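You operate a simulated robot arm through the tools that you are given. There is no shell and no other tool.

You run a simulated robot arm. Do the job below in one go: nothing can be reset, and whatever is moved stays where it is left.

Task
Shut both valves of the strainer block and take both strainers out.
Fine: valves first, then latches; clogged one in the short black tray, the other in the long white tray.
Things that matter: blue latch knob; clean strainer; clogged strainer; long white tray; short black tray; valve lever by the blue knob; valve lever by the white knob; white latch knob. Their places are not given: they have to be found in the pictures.

Only the result counts: the job must be done as asked and must still hold three seconds after the hand-in. Knocking over, shifting, dropping, spilling or breaking anything else fails it.

Robot
A 7-joint arm with a fingered hand, fixed in place. Base frame: the origin is on the floor under the middle of its stand, x ahead of it, y to its left, z up. Readings come in mm, rad, newtons and seconds.
With the tool pointing down near the work surface it reaches from about 380 to 720 mm from the base axis. Its first joint turns from -2.897 to 2.897 rad. Payload 3.4 kg.
The TCP is the grasp point between the finger pads, 25 mm short of the fingertips. In the tool frame z runs along the fingers and y along their closing line. The gripper opens to 88 mm; its body begins 29 mm behind the TCP. The gripper is a hand of 3 fingers: y runs from the thumb to the fingers, the wrist lies at [-13, -106, -174] in the tool frame, and closing takes about 1.5 s.
Orientation is that of the tool frame in the base frame, as a unit quaternion [w, x, y, z]. With the fingers straight down and the wrist toward the robot, the tool's x, y and z point along [0, 1, 0], [1, 0, 0] and [0, 0, -1] of the base frame.

Tools
- The arm moves only by the tool jog_arm. Its argument "steps" is one flat list of numbers, 7 for each row, row after row: the turn, a rotation vector about the base's x, y, z in rad, then the shift along the base's x, y, z in m, then the gripper command, from -1 (fully open) to 1 (shut), values between in proportion. In form: [rx, ry, rz, tx, ty, tz, hand, rx, ry, rz, tx, ty, tz, hand, ...]. A call has 1 to 20 rows; each row shifts and turns the commanded pose from where the row before left it. Rows are played at 5 a second. More than 50 mm and 0.15 rad between two rows, or a gripper value outside its range, and nothing of the call is played. A pose out of reach is approached as far as the arm can. The call stops where the force on the tool passes 70 N (or 10 N more than at its start, if that is more) or the arm is blocked; 0.2 s more then pass. Each finger travels about 72 mm/s and halts on what it meets, pressing with about 33 N; the grip force reading is that of the motor and also rises with nothing between the fingers. The clock runs only during rows and for 0.2 s after the last one: add rows that do not move to give the fingers time. It gives the time, the measured TCP pose, the force on the tool (base axes), the opening and the grip force at its end, in the units of the frame above (readings bear some noise), with the torque about the TCP (base axes, N m) and any sound that the robot's microphone picked up, and new pictures: "pictures" is both (left out), scene, wrist or none.
- Cameras (640 x 400 px; columns grow to the right, rows downward): "scene" is fixed at [220.3, -649.4, 1502.9]; the picture's right is [1.00, 0.06, 0.00], its down [0.05, -0.82, -0.57] and it looks along [-0.03, 0.57, -0.82] (base axes); focal length 267 px, centre (320, 200). "wrist" rides on the gripper at [58, -85, -99] in the tool frame; the picture's right is [-0.67, 0.35, -0.66], its down [-0.69, -0.63, 0.37] and it looks along [-0.28, 0.69, 0.66] (tool axes); focal length 261 px, centre (320, 200).
- raise_lower(by): slides the trunk up (or, below 0, down) by that many mm; the arm rides with it, the base frame stays. It gives what a move gives, with no picture.
- set_grasp(shape): the hand has 3 fingers and takes this shape, open, in about a second: jaw (thumb against the fingers, like two jaws); tri (thumb and two fingers); tip (a fingertip pinch); poke (one finger out to press); point (the index stretched); flat (the hand flat); cup (the hand cupped); fist (a fist). The gripper value then closes the fingers along that shape, each until it touches; the sizes above hold for jaw. It gives what a move gives, with no picture.
- point_at(camera, pixels): for up to 12 pixels [column, row] of the newest picture of that camera ("zoom" is the newest enlarged one), the place [x, y, z] in the base frame of the surface seen there, good to about 2 mm. It takes no simulated time.
- zoom(camera, box): a new picture of the part [left, top, right, bottom] of that camera's present view, enlarged. It takes no simulated time.
- close_job(): hands the job in; it is judged then, once.

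Leave the gripper open and the arm clear of the work at the hand-in unless told otherwise.

The tools are called as a command line: name --argument value ..., lists and objects as JSON in quotes. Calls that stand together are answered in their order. jog_arm: Moves the arm, as the interface text tells. Its arguments: {"type":"object","properties":{"steps":{"type":"array"},"pictures":{"type":"string","enum":["both","scene","wrist","none"]}},"required":["steps"]} The other tools are called the same way: raise_lower (by) moves the trunk up or down; set_grasp (shape) gives the hand a shape; point_at (camera, pixels) gives the place of the surface under pixels of a picture; zoom (camera, box) takes an enlarged picture of a part of a camera's view; close_job () hands the job in.

At the start:

```text
time_s: 0.0
eef_pos: [117.2, -347.7, 1240.3]
tcp_rot: [0.001, 0.707, 0.707, 0.001]
wrist_force: [0.0, 0.0, 0.3]
moment: [0.03, -0.03, -0.03]
grip_width: 87.4
grasp_force: 0.1
shape: jaw
trunk travel left (down, up): [-525.0, 65.0]
```

scene: 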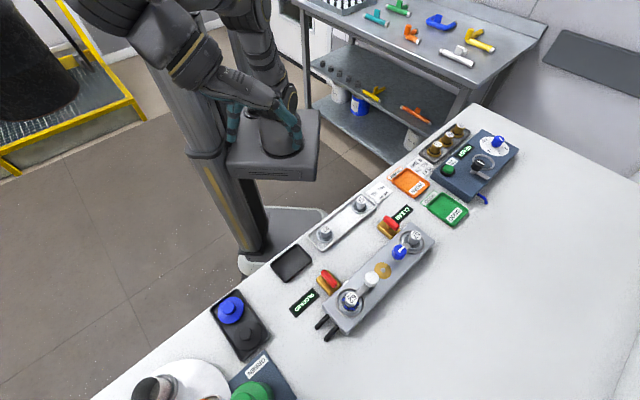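
wrist: 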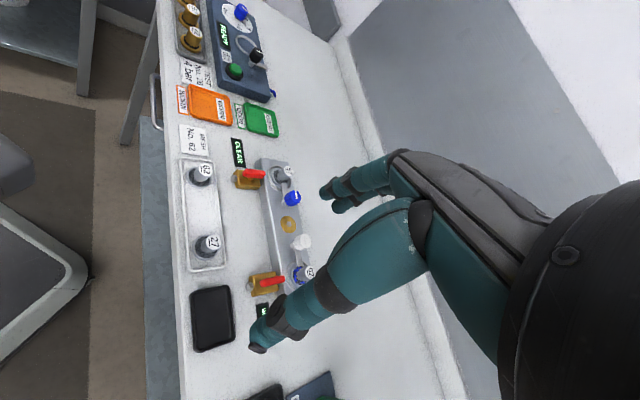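

I see the strainer block around scene pixels (310-435, 225-335), with red valve levers near (328,280) and (390,222), a blue knob at (399,252) and a white knob at (372,279). I'll zoom in for detail.

zoom --camera "scene" --box '[280, 190, 450, 350]'

zoom --camera "wrist" --box '[170, 120, 340, 360]'

```text
2.50 times, centred on (365, 270) of scene
```

zoom: 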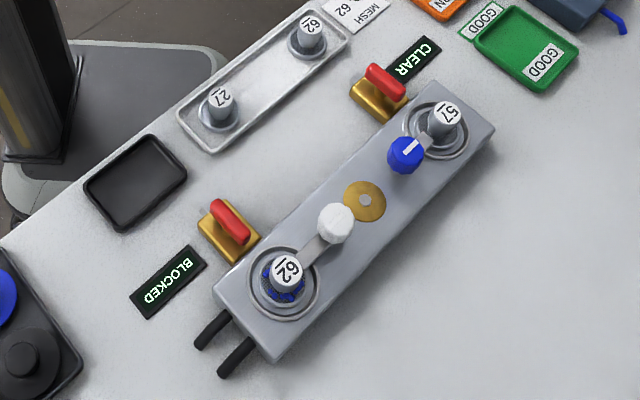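

```text
1.67 times, centred on (255, 240) of wrist
```

zoom: 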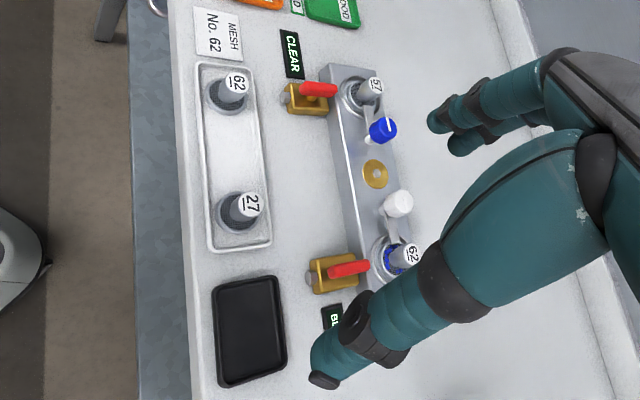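

I'll zoom further on each part: block ends, levers, and trays.

zoom --camera "scene" --box '[325, 265, 389, 320]'

zoom --camera "scene" --box '[375, 205, 445, 265]'

zoom --camera "scene" --box '[300, 180, 400, 260]'

zoom --camera "scene" --box '[285, 255, 365, 345]'

```text
7.27 times, centred on (357, 292) of scene
```

zoom: 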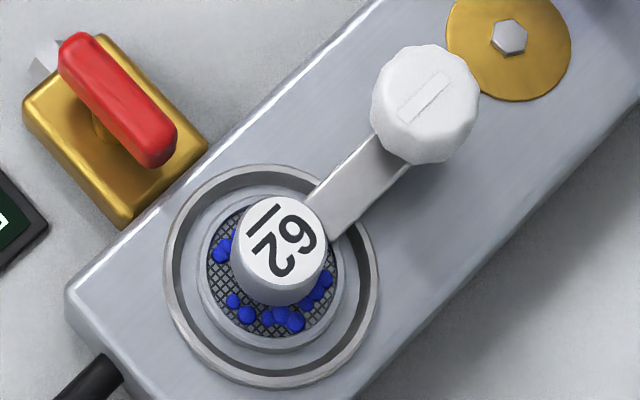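

```text
6.67 times, centred on (410, 235) of scene
```

zoom: 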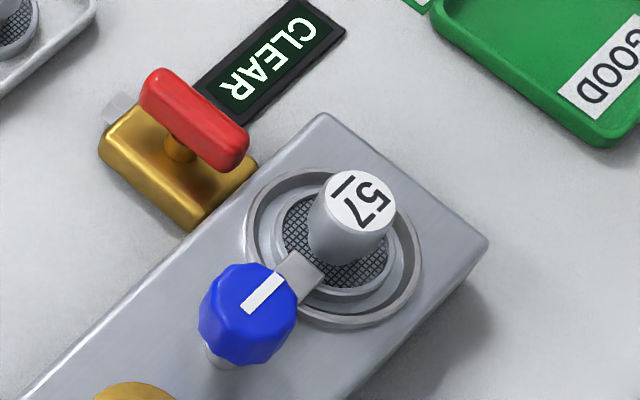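

```text
5.00 times, centred on (350, 220) of scene
```

zoom: 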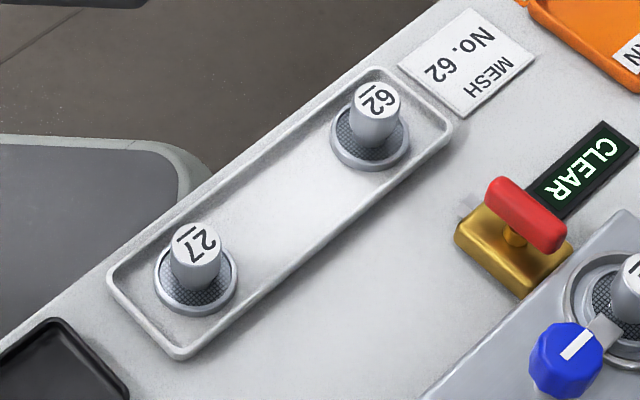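

```text
4.44 times, centred on (325, 300) of scene
```

zoom: 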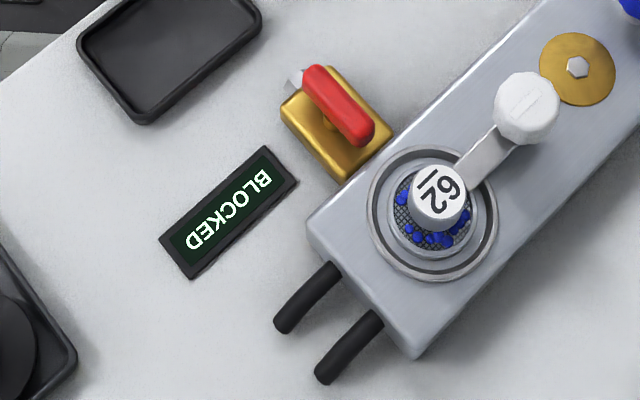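

Strainer 62 (by the white knob) has blue debris and its display reads BLOCKED, so it is the clogged one. Strainer 57 (by the blue knob) is clean and reads CLEAR. I'll measure positions of the key parts now.

zoom --camera "scene" --box '[280, 190, 450, 350]'

point_at --camera "zoom" --pixels '[[217, 207], [243, 236], [370, 70], [398, 94], [335, 218], [405, 152], [287, 270], [446, 112], [222, 98], [311, 24], [135, 182], [265, 70]]'

point_at --camera "zoom" --pixels '[[215, 283], [275, 362], [494, 130], [430, 82], [365, 200], [240, 262], [205, 240], [355, 100], [400, 115], [86, 185], [122, 232], [187, 180]]'

```text
2.50 times, centred on (365, 270) of scene
```

zoom: 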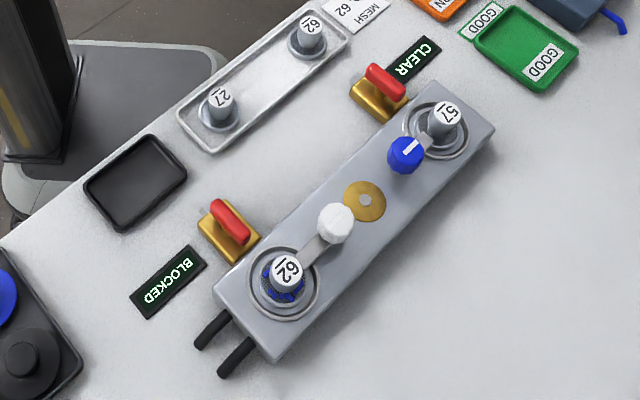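

```text
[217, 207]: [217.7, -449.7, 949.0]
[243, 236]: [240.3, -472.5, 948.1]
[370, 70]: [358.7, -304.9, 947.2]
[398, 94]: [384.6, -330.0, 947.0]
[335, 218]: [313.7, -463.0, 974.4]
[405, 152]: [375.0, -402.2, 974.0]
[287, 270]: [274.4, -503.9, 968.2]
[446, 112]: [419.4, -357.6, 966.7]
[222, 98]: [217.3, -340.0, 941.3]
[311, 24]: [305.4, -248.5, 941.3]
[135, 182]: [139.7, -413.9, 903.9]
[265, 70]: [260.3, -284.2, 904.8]
```

```text
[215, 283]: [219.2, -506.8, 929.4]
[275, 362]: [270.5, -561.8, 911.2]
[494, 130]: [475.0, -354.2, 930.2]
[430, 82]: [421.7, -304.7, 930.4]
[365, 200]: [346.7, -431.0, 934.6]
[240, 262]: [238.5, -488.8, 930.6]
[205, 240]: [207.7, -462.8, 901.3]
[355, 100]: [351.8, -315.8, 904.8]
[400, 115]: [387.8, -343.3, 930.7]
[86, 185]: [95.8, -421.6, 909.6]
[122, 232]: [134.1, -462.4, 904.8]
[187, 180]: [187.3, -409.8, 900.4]
```

The table top is at z≈900 and the block top at z≈930. The block's long axis runs at 45° (+x,+y). Both red levers point across the block, in line with their pipe stubs, which reads as open. I'll hover the hand near the white-side lever, turned so the closing line lies along the block axis, and look closely.

jog_arm --steps '[0, 0, 0.1309, 0.0186, -0.0189, -0.0217, -1, 0, 0, 0.1309, 0.0186, -0.0189, -0.0217, -1, 0, 0, 0.1309, 0.0186, -0.0189, -0.0217, -1, 0, 0, 0.1309, 0.0186, -0.0189, -0.0217, -1, 0, 0, 0.1309, 0.0186, -0.0189, -0.0217, -1, 0, 0, 0.1309, 0.0186, -0.0189, -0.0217, -1, 0, 0, 0, 0, 0, 0, -1, 0, 0, 0, 0, 0, 0, -1]'

```text
time_s: 1.8
eef_pos: [201.1, -429.3, 1136.1]
tcp_rot: [-0.005, 0.452, 0.892, 0.003]
wrist_force: [0.4, 0.7, 0.1]
moment: [0.01, 0.01, -0.01]
grip_width: 87.8
grasp_force: 0.0
shape: jaw
out of reach, approached as far as the arm can: row 5, 6
trunk travel left (down, up): [-525.0, 65.0]
```

scene: 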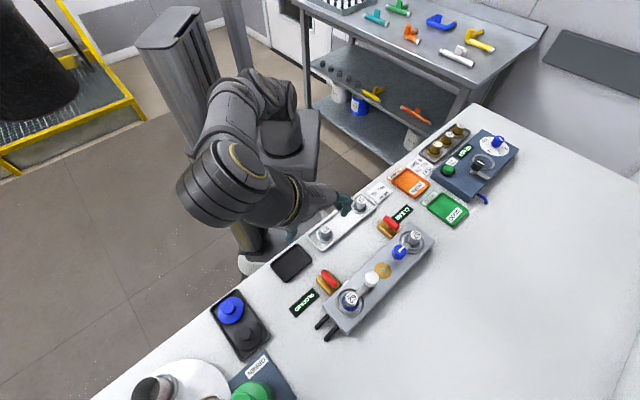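
wrist: 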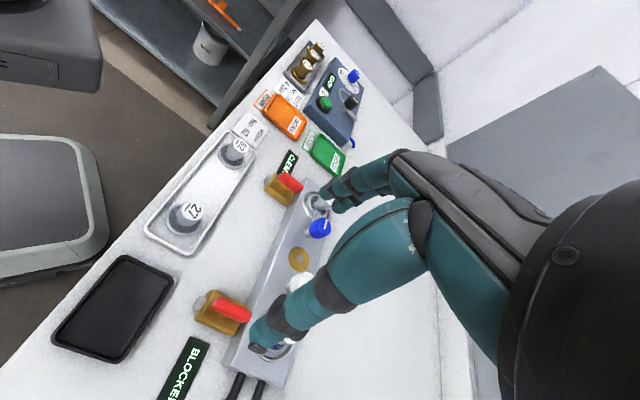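

The hand reached only about 36° of yaw (rows 5–6 hit a reach limit), so that yaw is at the arm's edge here. I'll zoom the wrist view on the levers, around (222,310) and (285,185), to look for stops.

zoom --camera "wrist" --box '[150, 270, 310, 390]'

zoom --camera "wrist" --box '[240, 140, 360, 280]'

```text
3.33 times, centred on (230, 330) of wrist
```

zoom: 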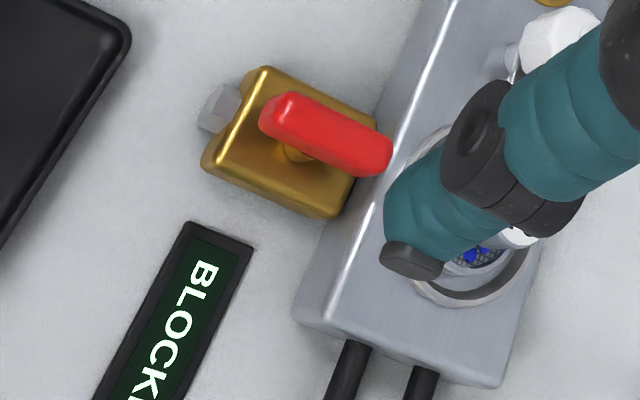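

```text
2.86 times, centred on (300, 210) of wrist
```

zoom: 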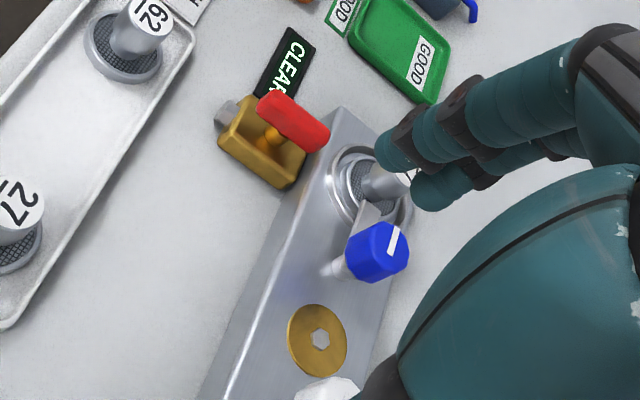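

No visible end stops, and the lever pivots near its centre. I'll measure body heights using the last zoom and the wrist picture.

point_at --camera "zoom" --pixels '[[262, 100], [325, 138], [294, 122], [238, 142], [280, 170], [270, 135], [378, 255], [338, 268], [365, 230], [340, 200], [360, 190], [228, 112]]'

point_at --camera "wrist" --pixels '[[216, 305], [244, 318], [230, 312], [205, 320], [235, 328], [222, 316], [113, 310], [186, 343], [70, 340], [135, 265], [190, 208], [240, 150]]'

```text
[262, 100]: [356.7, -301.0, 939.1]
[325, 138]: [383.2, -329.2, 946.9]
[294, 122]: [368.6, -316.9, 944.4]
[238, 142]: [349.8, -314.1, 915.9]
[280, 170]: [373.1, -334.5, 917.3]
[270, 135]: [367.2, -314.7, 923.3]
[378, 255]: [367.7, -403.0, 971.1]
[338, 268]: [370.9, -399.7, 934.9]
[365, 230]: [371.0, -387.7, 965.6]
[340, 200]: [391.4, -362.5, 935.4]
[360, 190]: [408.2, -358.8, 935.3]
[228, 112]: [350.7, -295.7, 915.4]
```

```text
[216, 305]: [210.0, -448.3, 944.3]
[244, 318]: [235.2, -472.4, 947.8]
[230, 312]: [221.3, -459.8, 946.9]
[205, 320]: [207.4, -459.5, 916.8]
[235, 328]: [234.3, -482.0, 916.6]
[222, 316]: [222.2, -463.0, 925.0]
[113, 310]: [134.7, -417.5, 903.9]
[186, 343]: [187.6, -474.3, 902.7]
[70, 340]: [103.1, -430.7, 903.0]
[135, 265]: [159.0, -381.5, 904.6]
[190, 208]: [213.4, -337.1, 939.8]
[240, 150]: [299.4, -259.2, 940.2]
```

The gold bodies top out near z=917 and the levers sit at z≈934–948. I'll turn the hand clockwise through the natural yaw (wrist toward the robot), staying at hover height above the white-side lever, then check the pose.

jog_arm --steps '[0, 0, -0.1414, 0.0028, -0.0032, -0.003, -1, 0, 0, -0.1414, 0.0028, -0.0032, -0.003, -1, 0, 0, -0.1414, 0.0028, -0.0032, -0.003, -1, 0, 0, -0.1414, 0.0028, -0.0032, -0.003, -1, 0, 0, -0.1414, 0.0028, -0.0032, -0.003, -1, 0, 0, -0.1414, 0.0028, -0.0032, -0.003, -1, 0, 0, -0.1414, 0.0028, -0.0032, -0.003, -1, 0, 0, -0.1414, 0.0028, -0.0032, -0.003, -1, 0, 0, -0.1414, 0.0028, -0.0032, -0.003, -1, 0, 0, -0.1414, 0.0028, -0.0032, -0.003, -1, 0, 0, 0, 0, 0, 0, -1]'

```text
time_s: 4.2
eef_pos: [231.2, -462.4, 1105.9]
tcp_rot: [-0.003, 0.923, 0.384, 0.005]
wrist_force: [0.2, 0.6, 0.1]
moment: [0.0, -0.03, -0.03]
grip_width: 87.8
grasp_force: 0.1
shape: jaw
trunk travel left (down, up): [-525.0, 65.0]
```

scene: 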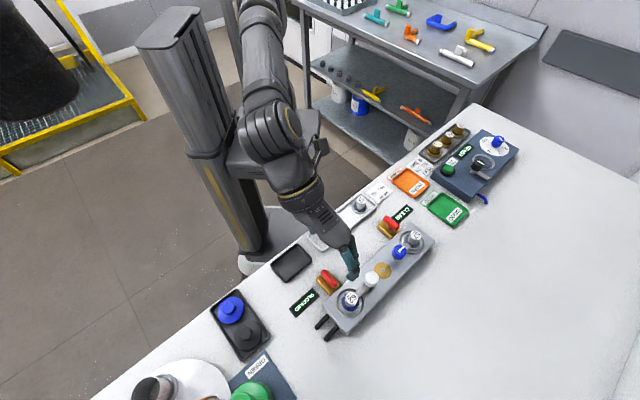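
wrist: 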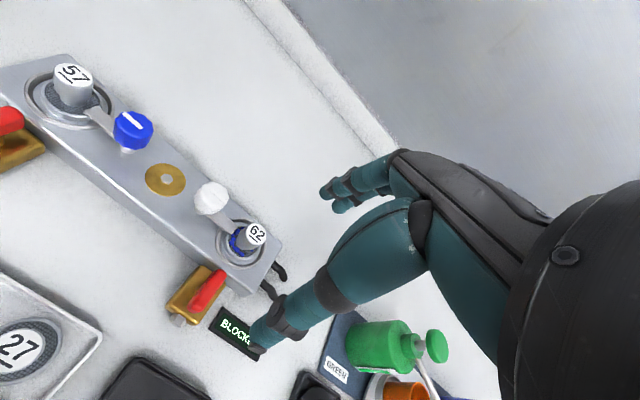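

Yaw is now −45° (natural), above the white-side lever. I'll continue clockwise 90° so the closing line runs along −u, still at hover height, to test reach.

jog_arm --steps '[0, 0, -0.1428, 0, 0, 0, -1, 0, 0, -0.1428, 0, 0, 0, -1, 0, 0, -0.1428, 0, 0, 0, -1, 0, 0, -0.1428, 0, 0, 0, -1, 0, 0, -0.1428, 0, 0, 0, -1, 0, 0, -0.1428, 0, 0, 0, -1, 0, 0, -0.1428, 0, 0, 0, -1, 0, 0, -0.1428, 0, 0, 0, -1, 0, 0, -0.1428, 0, 0, 0, -1, 0, 0, -0.1428, 0, 0, 0, -1, 0, 0, -0.1428, 0, 0, 0, -1, 0, 0, 0, 0, 0, 0, -1]'

```text
time_s: 6.8
eef_pos: [230.2, -462.6, 1105.7]
tcp_rot: [0.002, 0.924, -0.382, 0.005]
wrist_force: [-0.2, 0.2, 0.5]
moment: [0.0, -0.03, -0.01]
grip_width: 87.8
grasp_force: 0.0
shape: jaw
trunk travel left (down, up): [-525.0, 65.0]
```

scene: 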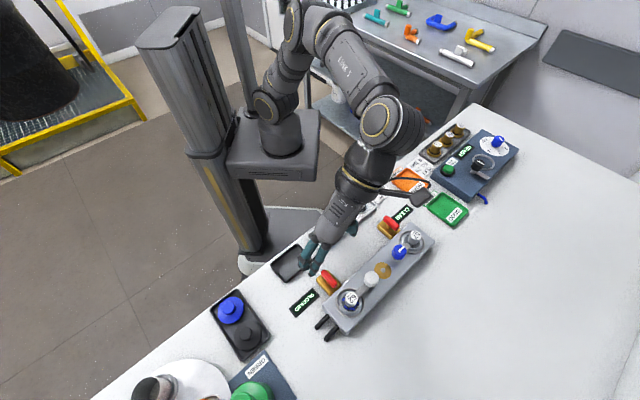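
wrist: 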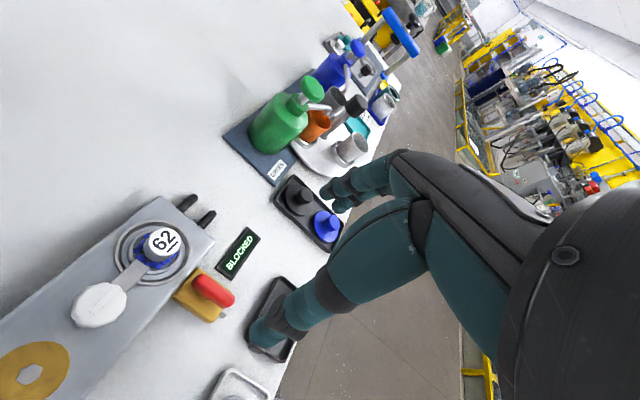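

Yaw −135° is reachable here. I'll part-close the hand to about 56 mm and descend to z≈990 over the lever, then look.

jog_arm --steps '[0, 0, 0, -0.0025, 0.0016, -0.038, -0.27, 0, 0, 0, 0, 0, -0.04, -0.27, 0, 0, 0, 0, 0, -0.038, -0.27, 0, 0, 0, 0, 0, 0, -0.27]'

```text
time_s: 7.8
eef_pos: [227.3, -461.5, 990.4]
tcp_rot: [0.002, 0.925, -0.38, 0.005]
wrist_force: [-0.3, -1.0, 0.1]
moment: [-0.03, 0.0, 0.01]
grip_width: 56.2
grasp_force: 0.1
shape: jaw
trunk travel left (down, up): [-525.0, 65.0]
```

scene: 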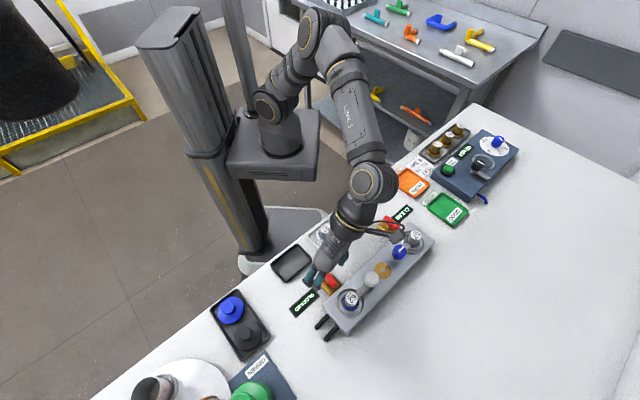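
wrist: 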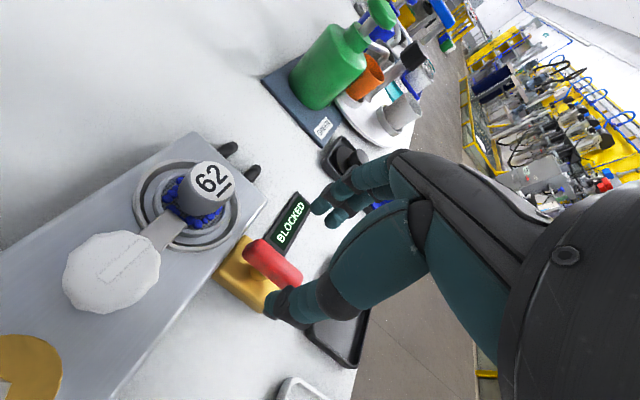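

The lever at (272,262) sits between the thumb and fingers as predicted. I'll lower to z≈947 and check for contact.

jog_arm --steps '[0, 0, 0, 0, 0, -0.022, -0.27, 0, 0, 0, 0, 0, -0.021, -0.27, 0, 0, 0, 0, 0, 0, -0.27]'

```text
time_s: 8.6
eef_pos: [228.9, -459.1, 946.4]
tcp_rot: [0.002, 0.925, -0.381, 0.005]
wrist_force: [1.0, -0.3, 0.3]
moment: [-0.01, -0.01, 0.02]
grip_width: 56.4
grasp_force: 0.0
shape: jaw
trunk travel left (down, up): [-525.0, 65.0]
```

scene: 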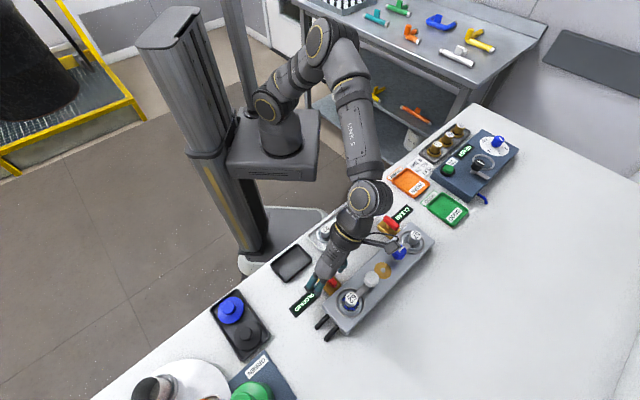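
wrist: 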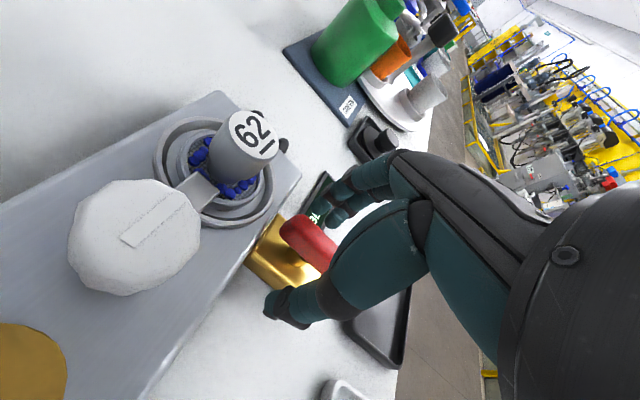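

The hand straddles the lever with no contact. I'll close on the lever and wait for the fingers.

jog_arm --steps '[0, 0, 0, 0, 0, 0, 0.3, 0, 0, 0, 0, 0, 0, 0.8, 0, 0, 0, 0, 0, 0, 1, 0, 0, 0, 0, 0, 0, 1, 0, 0, 0, 0, 0, 0, 1]'

```text
time_s: 9.8
eef_pos: [229.3, -458.8, 945.8]
tcp_rot: [0.002, 0.925, -0.381, 0.005]
wrist_force: [-0.5, 1.2, -4.3]
moment: [0.04, 0.0, 0.02]
grip_width: 7.8
grasp_force: 32.9
shape: jaw
trunk travel left (down, up): [-525.0, 65.0]
```

scene: 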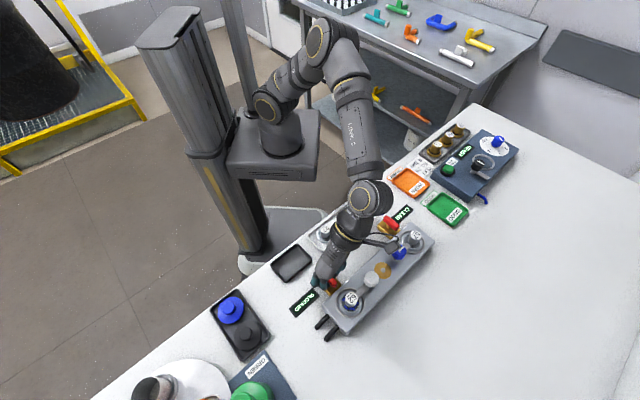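
wrist: 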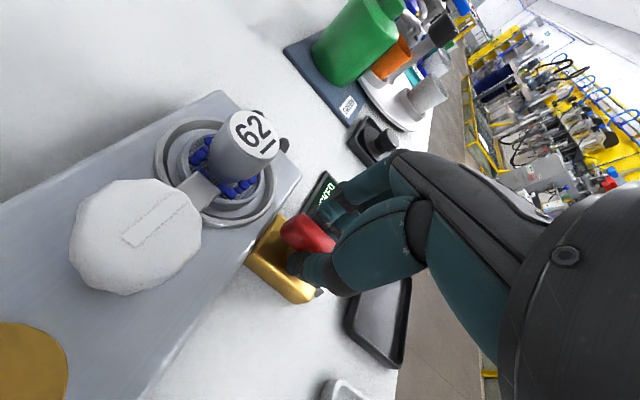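

Gripped (width 7.8 mm, 33 N). I'll try a small counter-clockwise turn (0.2 rad) and read the torque to learn whether the lever goes that way.

jog_arm --steps '[0, 0, 0.06, 0, 0, 0, 1, 0, 0, 0.06, 0, 0, 0, 1, 0, 0, 0.06, 0, 0, 0, 1, 0, 0, 0, 0, 0, 0, 1]'

```text
time_s: 10.8
eef_pos: [228.3, -460.2, 945.2]
tcp_rot: [0.002, 0.955, -0.295, 0.005]
wrist_force: [-3.2, 6.2, -8.9]
moment: [0.09, 0.06, -0.09]
grip_width: 7.1
grasp_force: 33.0
shape: jaw
trunk travel left (down, up): [-525.0, 65.0]
```

scene: 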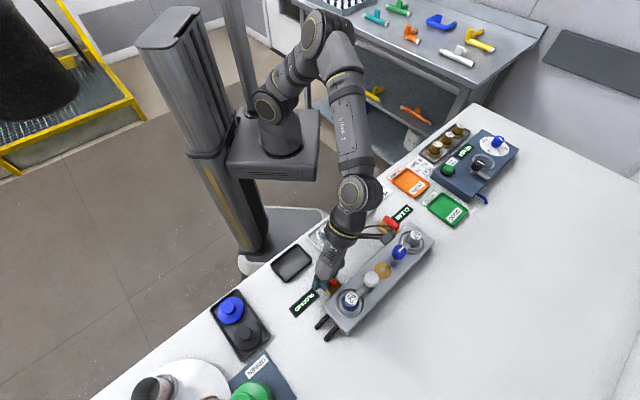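
wrist: 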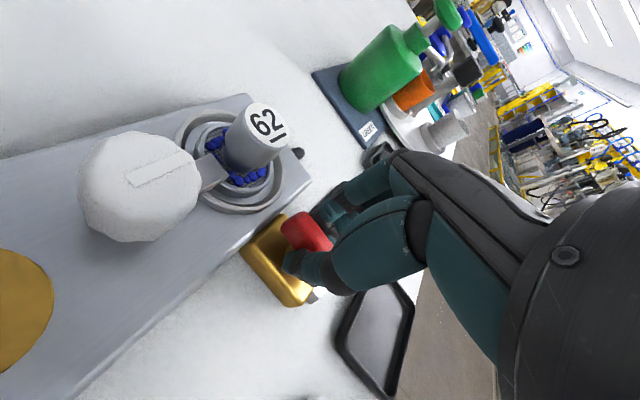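

Torque is small (−0.09 N·m). I'll zoom in on the lever at (305,235) to see whether it turned with the hand.

zoom --camera "wrist" --box '[220, 170, 380, 310]'

zoom --camera "scene" --box '[295, 255, 365, 315]'

```text
2.86 times, centred on (300, 240) of wrist
```

zoom: 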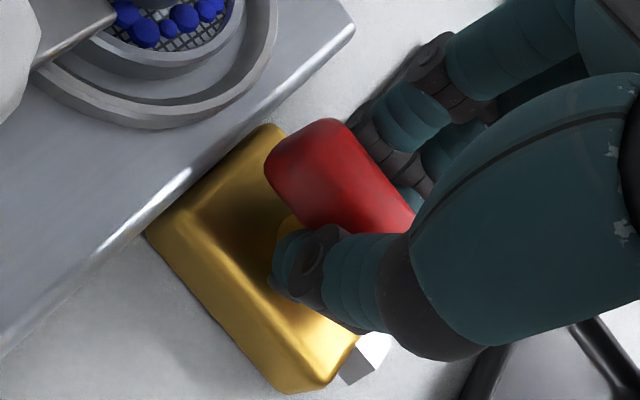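

```text
6.67 times, centred on (330, 285) of scene
```

zoom: 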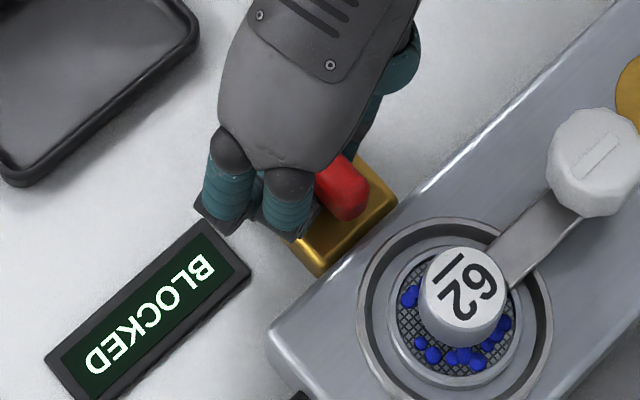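

The lever looks slightly turned relative to the gold body, with low torque. I'll continue counter-clockwise another 0.4 rad and re-check.

jog_arm --steps '[0, 0, 0.08, 0, 0, 0, 1, 0, 0, 0.08, 0, 0, 0, 1, 0, 0, 0.08, 0, 0, 0, 1, 0, 0, 0.08, 0, 0, 0, 1, 0, 0, 0.08, 0, 0, 0, 1, 0, 0, 0, 0, 0, 0, 1]'

zoom --camera "wrist" --box '[220, 170, 380, 310]'

zoom --camera "scene" --box '[295, 255, 365, 315]'

```text
time_s: 12.2
eef_pos: [224.3, -460.4, 945.7]
tcp_rot: [-0.001, 0.995, -0.101, 0.006]
wrist_force: [-12.0, 6.4, -7.8]
moment: [0.12, 0.28, -0.14]
grip_width: 6.5
grasp_force: 33.1
shape: jaw
trunk travel left (down, up): [-525.0, 65.0]
```

scene: 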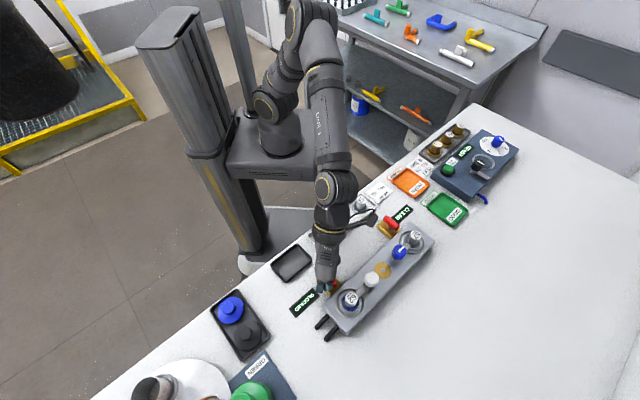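
wrist: 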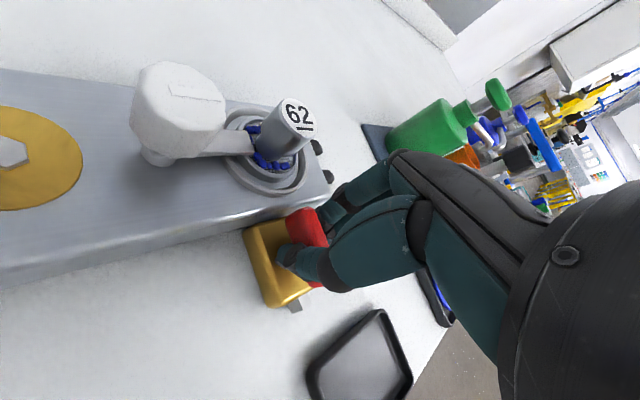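

```text
2.86 times, centred on (300, 240) of wrist
```

zoom: 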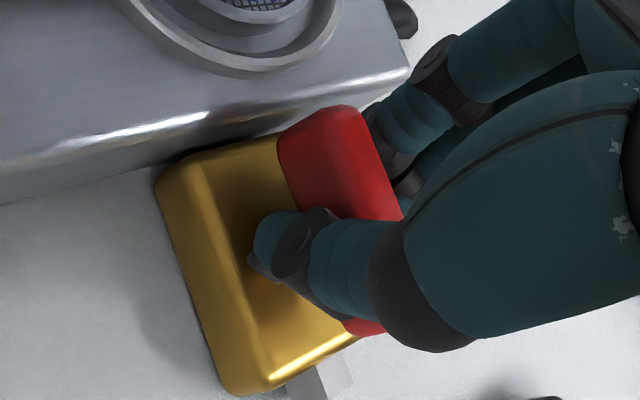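

```text
6.67 times, centred on (330, 285) of scene
```

zoom: 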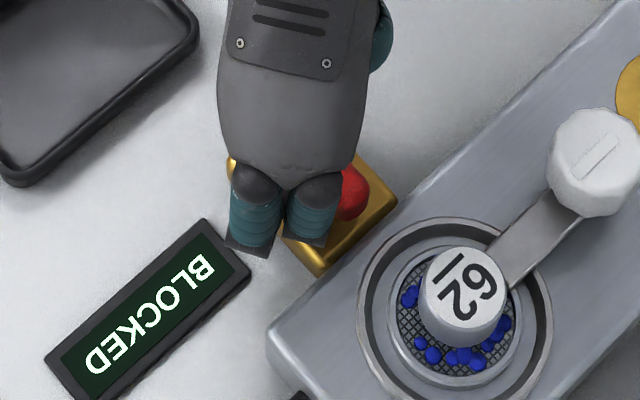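

The gold body rotated in view but the lever kept its line, so the hand slipped around it and the lever did not move counter-clockwise. I'll open, turn back to −135° yaw, and re-grip to test clockwise.

jog_arm --steps '[0, 0, 0, 0, 0, 0, -0.27, 0, 0, 0, 0, 0, 0, -0.27, 0, 0, -0.1, 0, 0, 0, -0.27, 0, 0, -0.12, 0, 0, 0, -0.27, 0, 0, -0.12, 0, 0, 0, -0.27, 0, 0, -0.12, 0, 0, 0, -0.27, 0, 0, -0.12, 0, 0, 0, -0.27, 0, 0, 0, 0, 0, 0, -0.27]'

zoom --camera "scene" --box '[295, 255, 365, 315]'

zoom --camera "wrist" --box '[220, 170, 380, 310]'

```text
time_s: 14.0
eef_pos: [228.4, -461.3, 947.5]
tcp_rot: [0.003, 0.924, -0.382, 0.005]
wrist_force: [-0.4, 0.1, 0.3]
moment: [0.01, 0.0, 0.0]
grip_width: 55.5
grasp_force: 0.1
shape: jaw
trunk travel left (down, up): [-525.0, 65.0]
```

scene: 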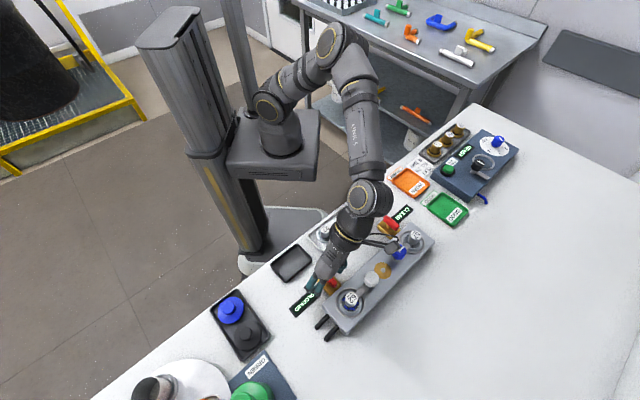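
wrist: 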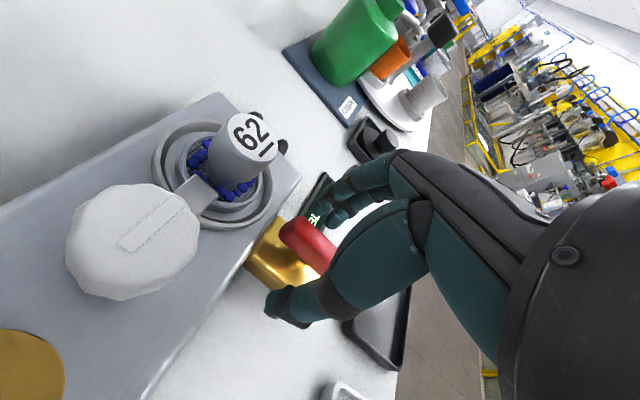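

```text
6.67 times, centred on (330, 285) of scene
```

zoom: 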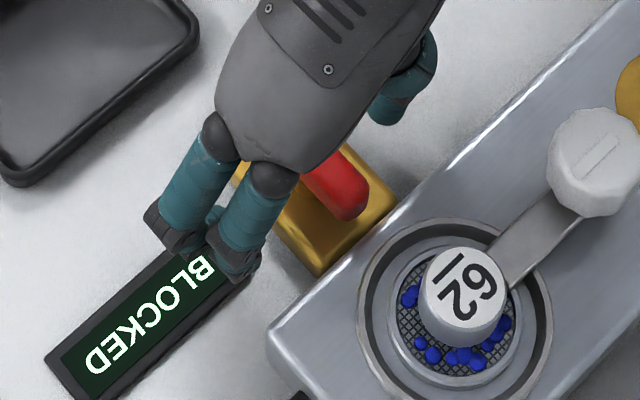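

```text
2.86 times, centred on (300, 240) of wrist
```

zoom: 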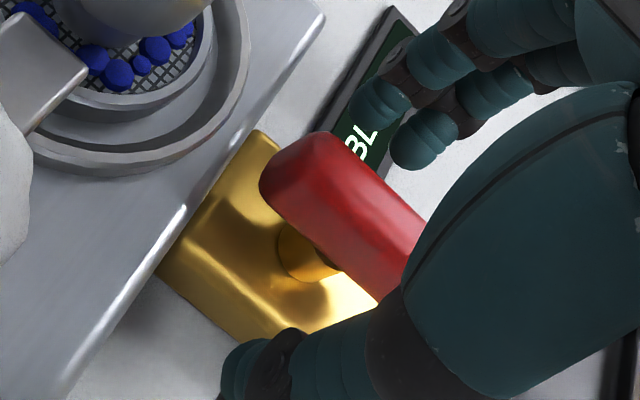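

The lever is still in its original line. I'll re-grip and try 0.25 rad clockwise.

jog_arm --steps '[0, 0, 0, 0, 0, 0, 0.3, 0, 0, 0, 0, 0, 0, 1, 0, 0, 0, 0, 0, 0, 1, 0, 0, 0, 0, 0, 0, 1, 0, 0, -0.06, 0, 0, 0, 1, 0, 0, -0.06, 0, 0, 0, 1, 0, 0, -0.06, 0, 0, 0, 1, 0, 0, -0.06, 0, 0, 0, 1, 0, 0, 0, 0, 0, 0, 1]'

zoom --camera "scene" --box '[295, 255, 365, 315]'

zoom --camera "wrist" --box '[220, 170, 380, 310]'

```text
time_s: 16.0
eef_pos: [227.5, -460.5, 946.9]
tcp_rot: [0.003, 0.872, -0.489, 0.004]
wrist_force: [-0.1, 0.6, -3.6]
moment: [-0.03, 0.03, 0.01]
grip_width: 7.6
grasp_force: 32.5
shape: jaw
trunk travel left (down, up): [-525.0, 65.0]
```

scene: 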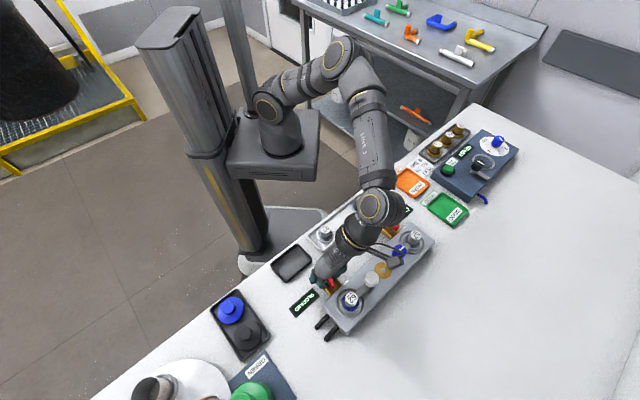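
wrist: 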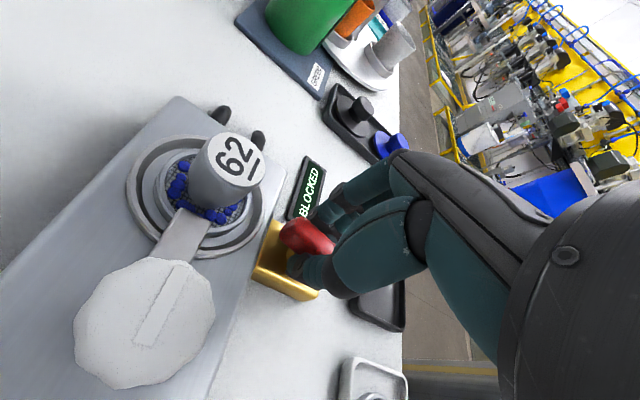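

```text
6.67 times, centred on (330, 285) of scene
```

zoom: 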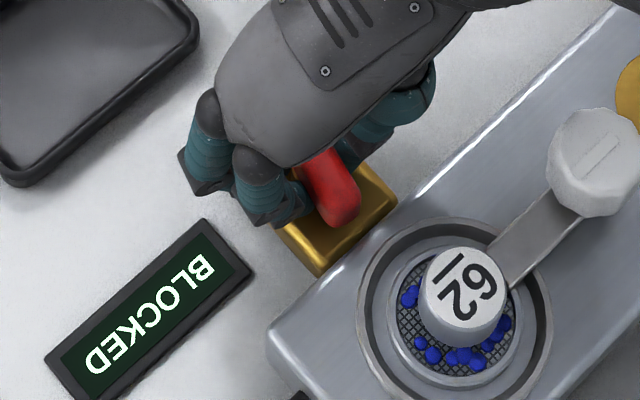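

```text
2.86 times, centred on (300, 240) of wrist
```

zoom: 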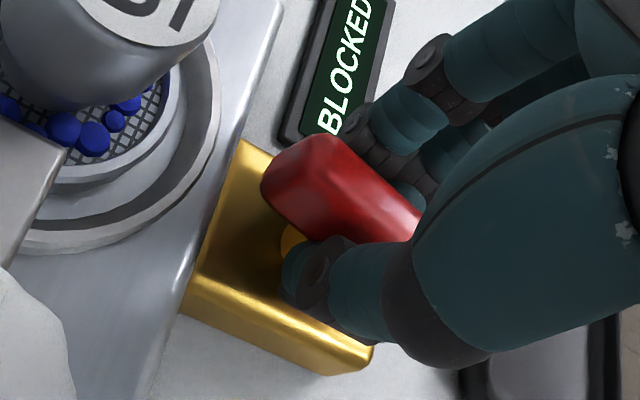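

The lever is clearly turning clockwise with the hand now, with almost no torque, so clockwise is the closing direction here. I'll continue clockwise as far as is comfortable (0.45 rad more).

jog_arm --steps '[0, 0, -0.09, 0, 0, 0, 1, 0, 0, -0.09, 0, 0, 0, 1, 0, 0, -0.09, 0, 0, 0, 1, 0, 0, -0.09, 0, 0, 0, 1, 0, 0, -0.09, 0, 0, 0, 1, 0, 0, 0, 0, 0, 0, 1]'

zoom --camera "scene" --box '[295, 255, 365, 315]'

```text
time_s: 17.4
eef_pos: [228.4, -459.3, 947.6]
tcp_rot: [0.004, 0.741, -0.672, 0.004]
wrist_force: [-3.9, 2.2, -5.2]
moment: [0.04, 0.12, -0.01]
grip_width: 7.6
grasp_force: 32.9
shape: jaw
trunk travel left (down, up): [-525.0, 65.0]
```

scene: 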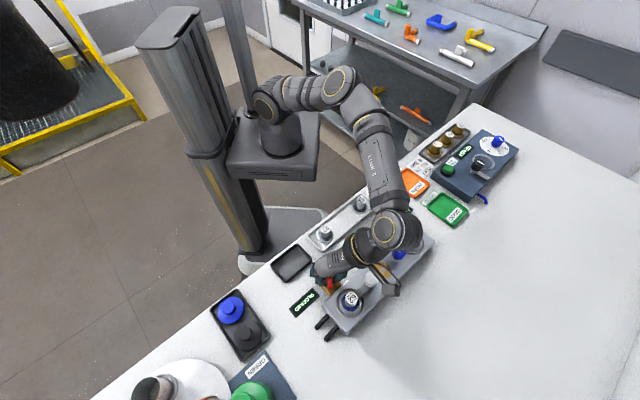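
wrist: 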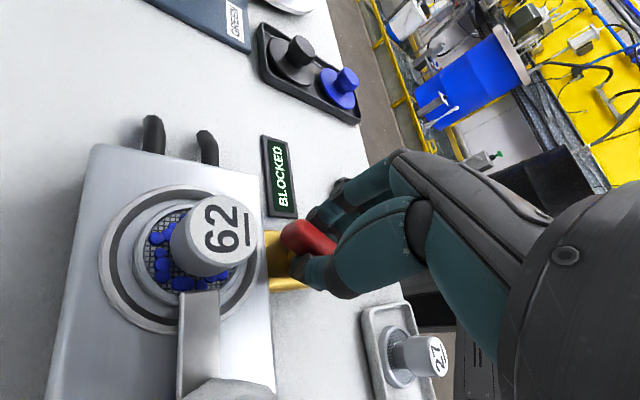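

```text
6.67 times, centred on (330, 285) of scene
```

zoom: 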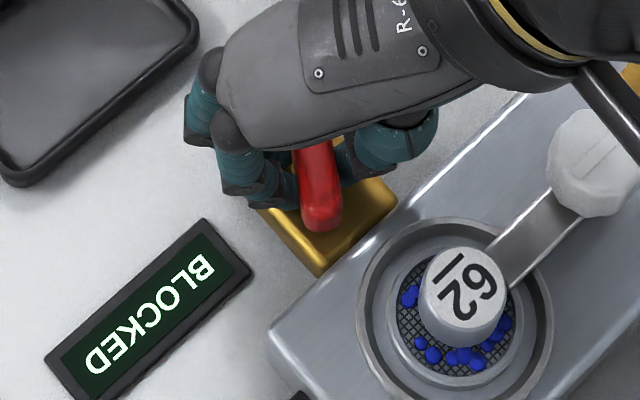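

The lever is now ≈39° clockwise and torque remains low. I'll continue clockwise in small amounts, watching for reach limits.

jog_arm --steps '[0, 0, -0.09, 0, 0, 0, 1, 0, 0, -0.09, 0, 0, 0, 1, 0, 0, -0.09, 0, 0, 0, 1, 0, 0, -0.09, 0, 0, 0, 1, 0, 0, 0, 0, 0, 0, 1]'

zoom --camera "scene" --box '[295, 235, 395, 325]'

```text
time_s: 18.6
eef_pos: [228.1, -462.1, 947.3]
tcp_rot: [-0.003, -0.608, 0.794, -0.002]
wrist_force: [-5.8, 2.9, -7.9]
moment: [0.02, 0.12, 0.05]
grip_width: 7.1
grasp_force: 33.2
shape: jaw
trunk travel left (down, up): [-525.0, 65.0]
```

scene: 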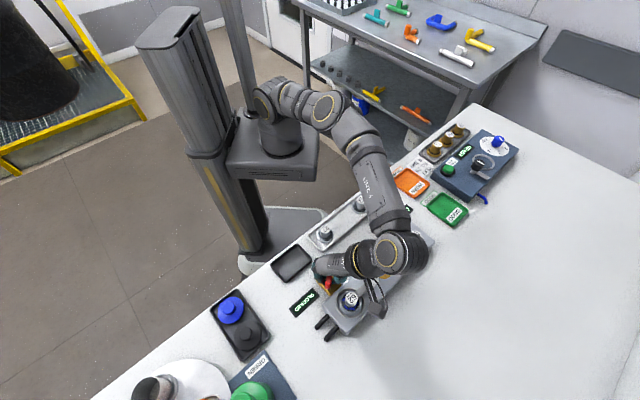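
wrist: 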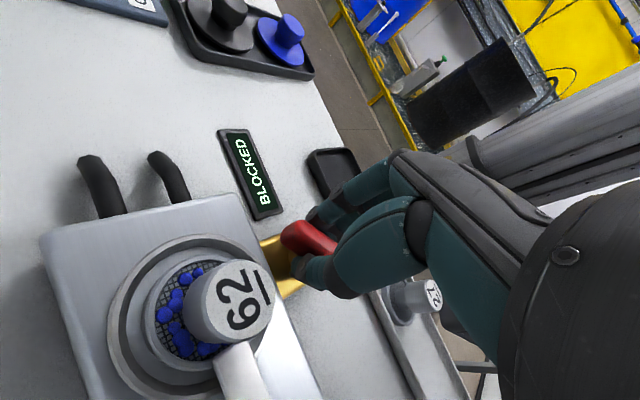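

```text
4.44 times, centred on (345, 280) of scene
```

zoom: 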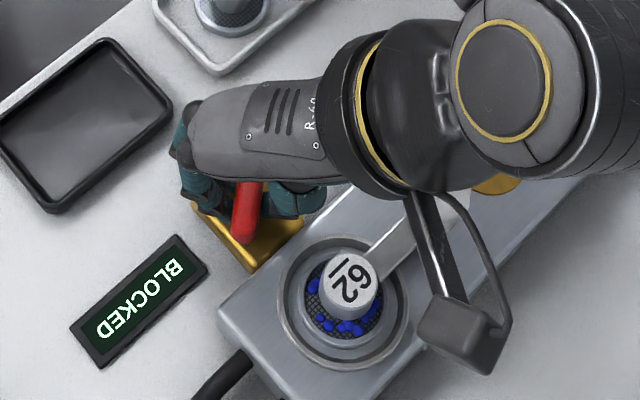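

The lever is ≈60° clockwise and there's still clearance above the knob. I'll continue the last ~30° in small rows.

jog_arm --steps '[0, 0, -0.08, 0, 0, 0, 1, 0, 0, -0.08, 0, 0, 0, 1, 0, 0, -0.08, 0, 0, 0, 1, 0, 0, -0.08, 0, 0, 0, 1, 0, 0, 0, 0, 0, 0, 1]'

zoom --camera "scene" --box '[295, 235, 395, 325]'

```text
time_s: 19.8
eef_pos: [226.4, -459.0, 946.1]
tcp_rot: [-0.005, -0.476, 0.88, -0.005]
wrist_force: [2.2, -9.5, -4.0]
moment: [-0.21, -0.07, 0.0]
grip_width: 7.6
grasp_force: 32.7
shape: jaw
out of reach, approached as far as the arm can: row 4
trunk travel left (down, up): [-525.0, 65.0]
```

scene: 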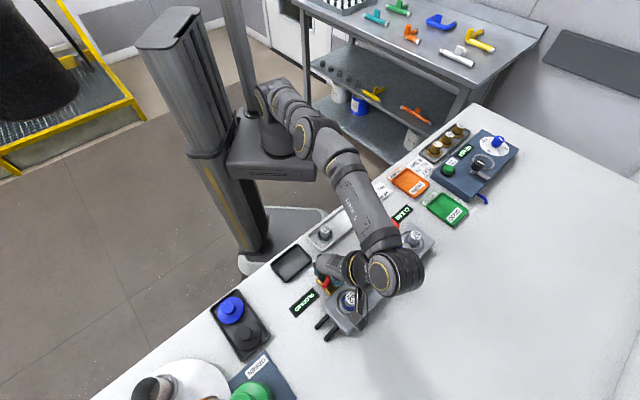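
wrist: 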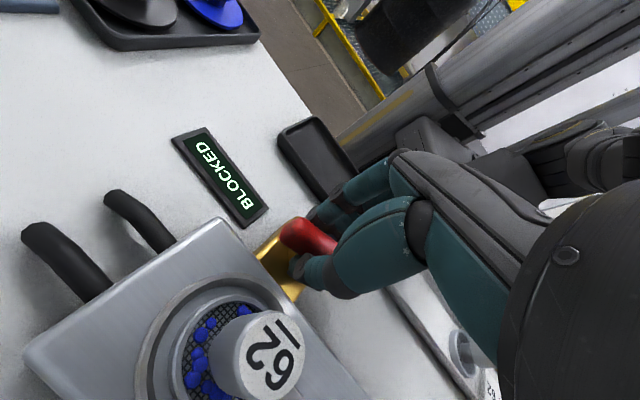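

```text
4.44 times, centred on (345, 280) of scene
```

zoom: 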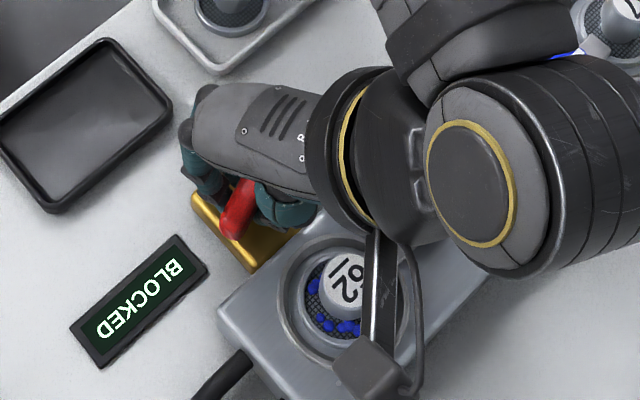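

The lever is ≈78° round and the yaw reached its limit. I'll release, raise straight up, and swing back 180° so I can finish from the natural yaw.

jog_arm --steps '[0, 0, 0, 0, 0, 0, -0.27, 0, 0, 0, 0, 0, 0, -0.27, 0, 0, 0, 0, 0, 0, -0.27, 0, 0, 0, 0, 0, 0.03, -0.27, 0, 0, 0, 0, 0, 0.04, -0.27, 0, 0, 0, 0, 0, 0.045, -0.27, 0, 0, 0.145, 0, 0, 0.005, -0.27, 0, 0, 0.145, 0, 0, 0, -0.27, 0, 0, 0.145, 0, 0, 0, -0.27, 0, 0, 0.145, 0, 0, 0, -0.27, 0, 0, 0.145, 0, 0, 0, -0.27, 0, 0, 0.145, 0, 0, 0, -0.27, 0, 0, 0.145, 0, 0, 0, -0.27, 0, 0, 0.145, 0, 0, 0, -0.27, 0, 0, 0, 0, 0, 0, -0.27]'

zoom --camera "scene" --box '[295, 235, 395, 325]'

```text
time_s: 23.0
eef_pos: [214.8, -419.7, 1040.0]
tcp_rot: [0.002, 0.88, -0.475, 0.005]
wrist_force: [0.6, 0.1, -0.3]
moment: [-0.02, 0.0, -0.05]
grip_width: 55.5
grasp_force: 0.1
shape: jaw
out of reach, approached as far as the arm can: row 4, 5, 6
trunk travel left (down, up): [-525.0, 65.0]
```

scene: 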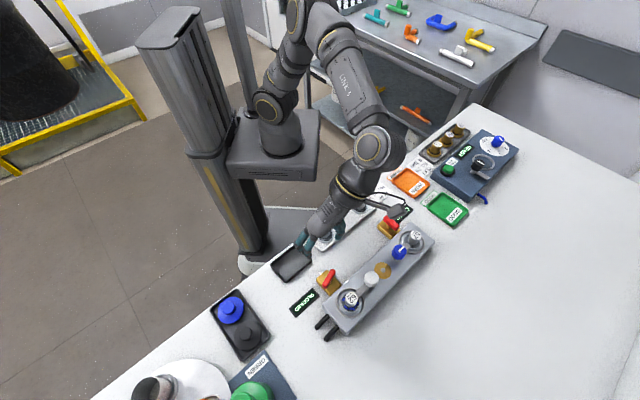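
wrist: 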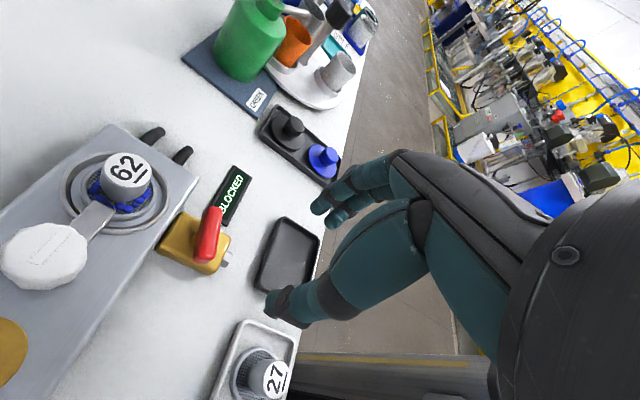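

```text
4.44 times, centred on (345, 280) of scene
```

zoom: 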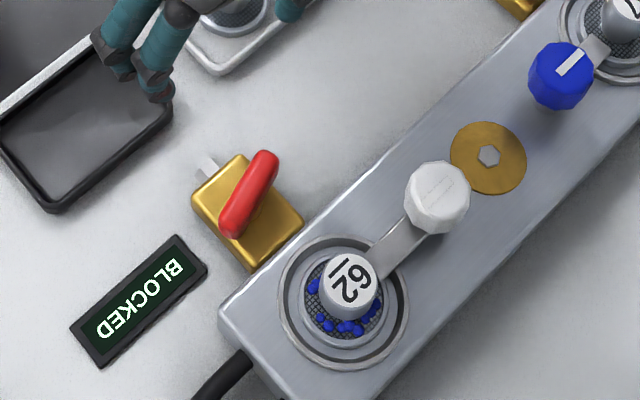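

The lever swung well round but is short of 90°. Nothing else moved. I'll measure its end points in this zoom to get its angle.

point_at --camera "zoom" --pixels '[[266, 160], [232, 225], [250, 192], [440, 190], [562, 72], [350, 275]]'

```text
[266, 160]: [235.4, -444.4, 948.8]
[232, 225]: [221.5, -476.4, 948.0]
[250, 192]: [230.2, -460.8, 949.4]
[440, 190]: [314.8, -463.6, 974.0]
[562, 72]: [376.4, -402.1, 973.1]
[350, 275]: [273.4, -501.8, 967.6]
```

The lever is about 68° turned; roughly 21° remains. I'll rise, turn the hand to yaw −23.5° (square to the lever), and centre over its pivot at (228.5, −460.5).

jog_arm --steps '[0, 0, 0.1434, 0, 0, 0.04, -0.27, 0, 0, 0.1434, 0.001, -0.0029, 0, -0.27, 0, 0, 0.1434, 0.001, -0.0029, 0, -0.27, 0, 0, 0.1434, 0.001, -0.0029, 0, -0.27, 0, 0, 0.1434, 0.001, -0.0029, 0, -0.27, 0, 0, 0.1434, 0.001, -0.0029, 0, -0.27, 0, 0, 0.1434, 0.001, -0.0029, 0, -0.27, 0, 0, 0.1434, 0.001, -0.0029, 0, -0.27, 0, 0, 0.1434, 0.001, -0.0029, 0, -0.27, 0, 0, 0.1434, 0.001, -0.0029, 0, -0.27, 0, 0, 0.1434, 0.001, -0.0029, 0, -0.27, 0, 0, 0.1434, 0.001, -0.0029, 0, -0.27, 0, 0, 0.1434, 0.001, -0.0029, 0, -0.27, 0, 0, 0.1434, 0.001, -0.0029, 0, -0.27, 0, 0, 0.1434, 0.001, -0.0029, 0, -0.27, 0, 0, 0, 0, 0, 0, -0.27]'

```text
time_s: 26.4
eef_pos: [226.1, -460.5, 1079.8]
tcp_rot: [-0.002, 0.836, 0.548, 0.004]
wrist_force: [-0.9, 0.5, 0.1]
moment: [0.03, 0.0, -0.01]
grip_width: 55.5
grasp_force: 0.1
shape: jaw
trunk travel left (down, up): [-525.0, 65.0]
```

scene: 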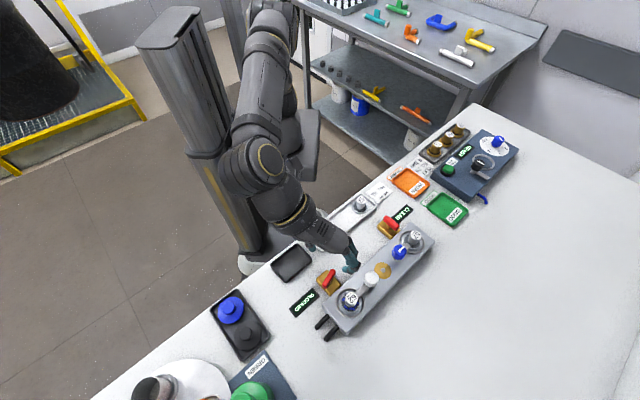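
wrist: 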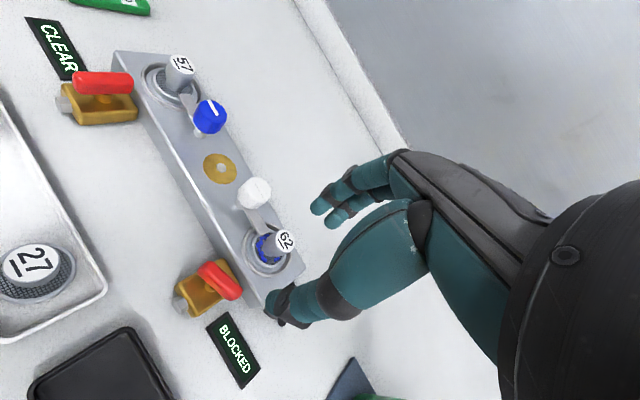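

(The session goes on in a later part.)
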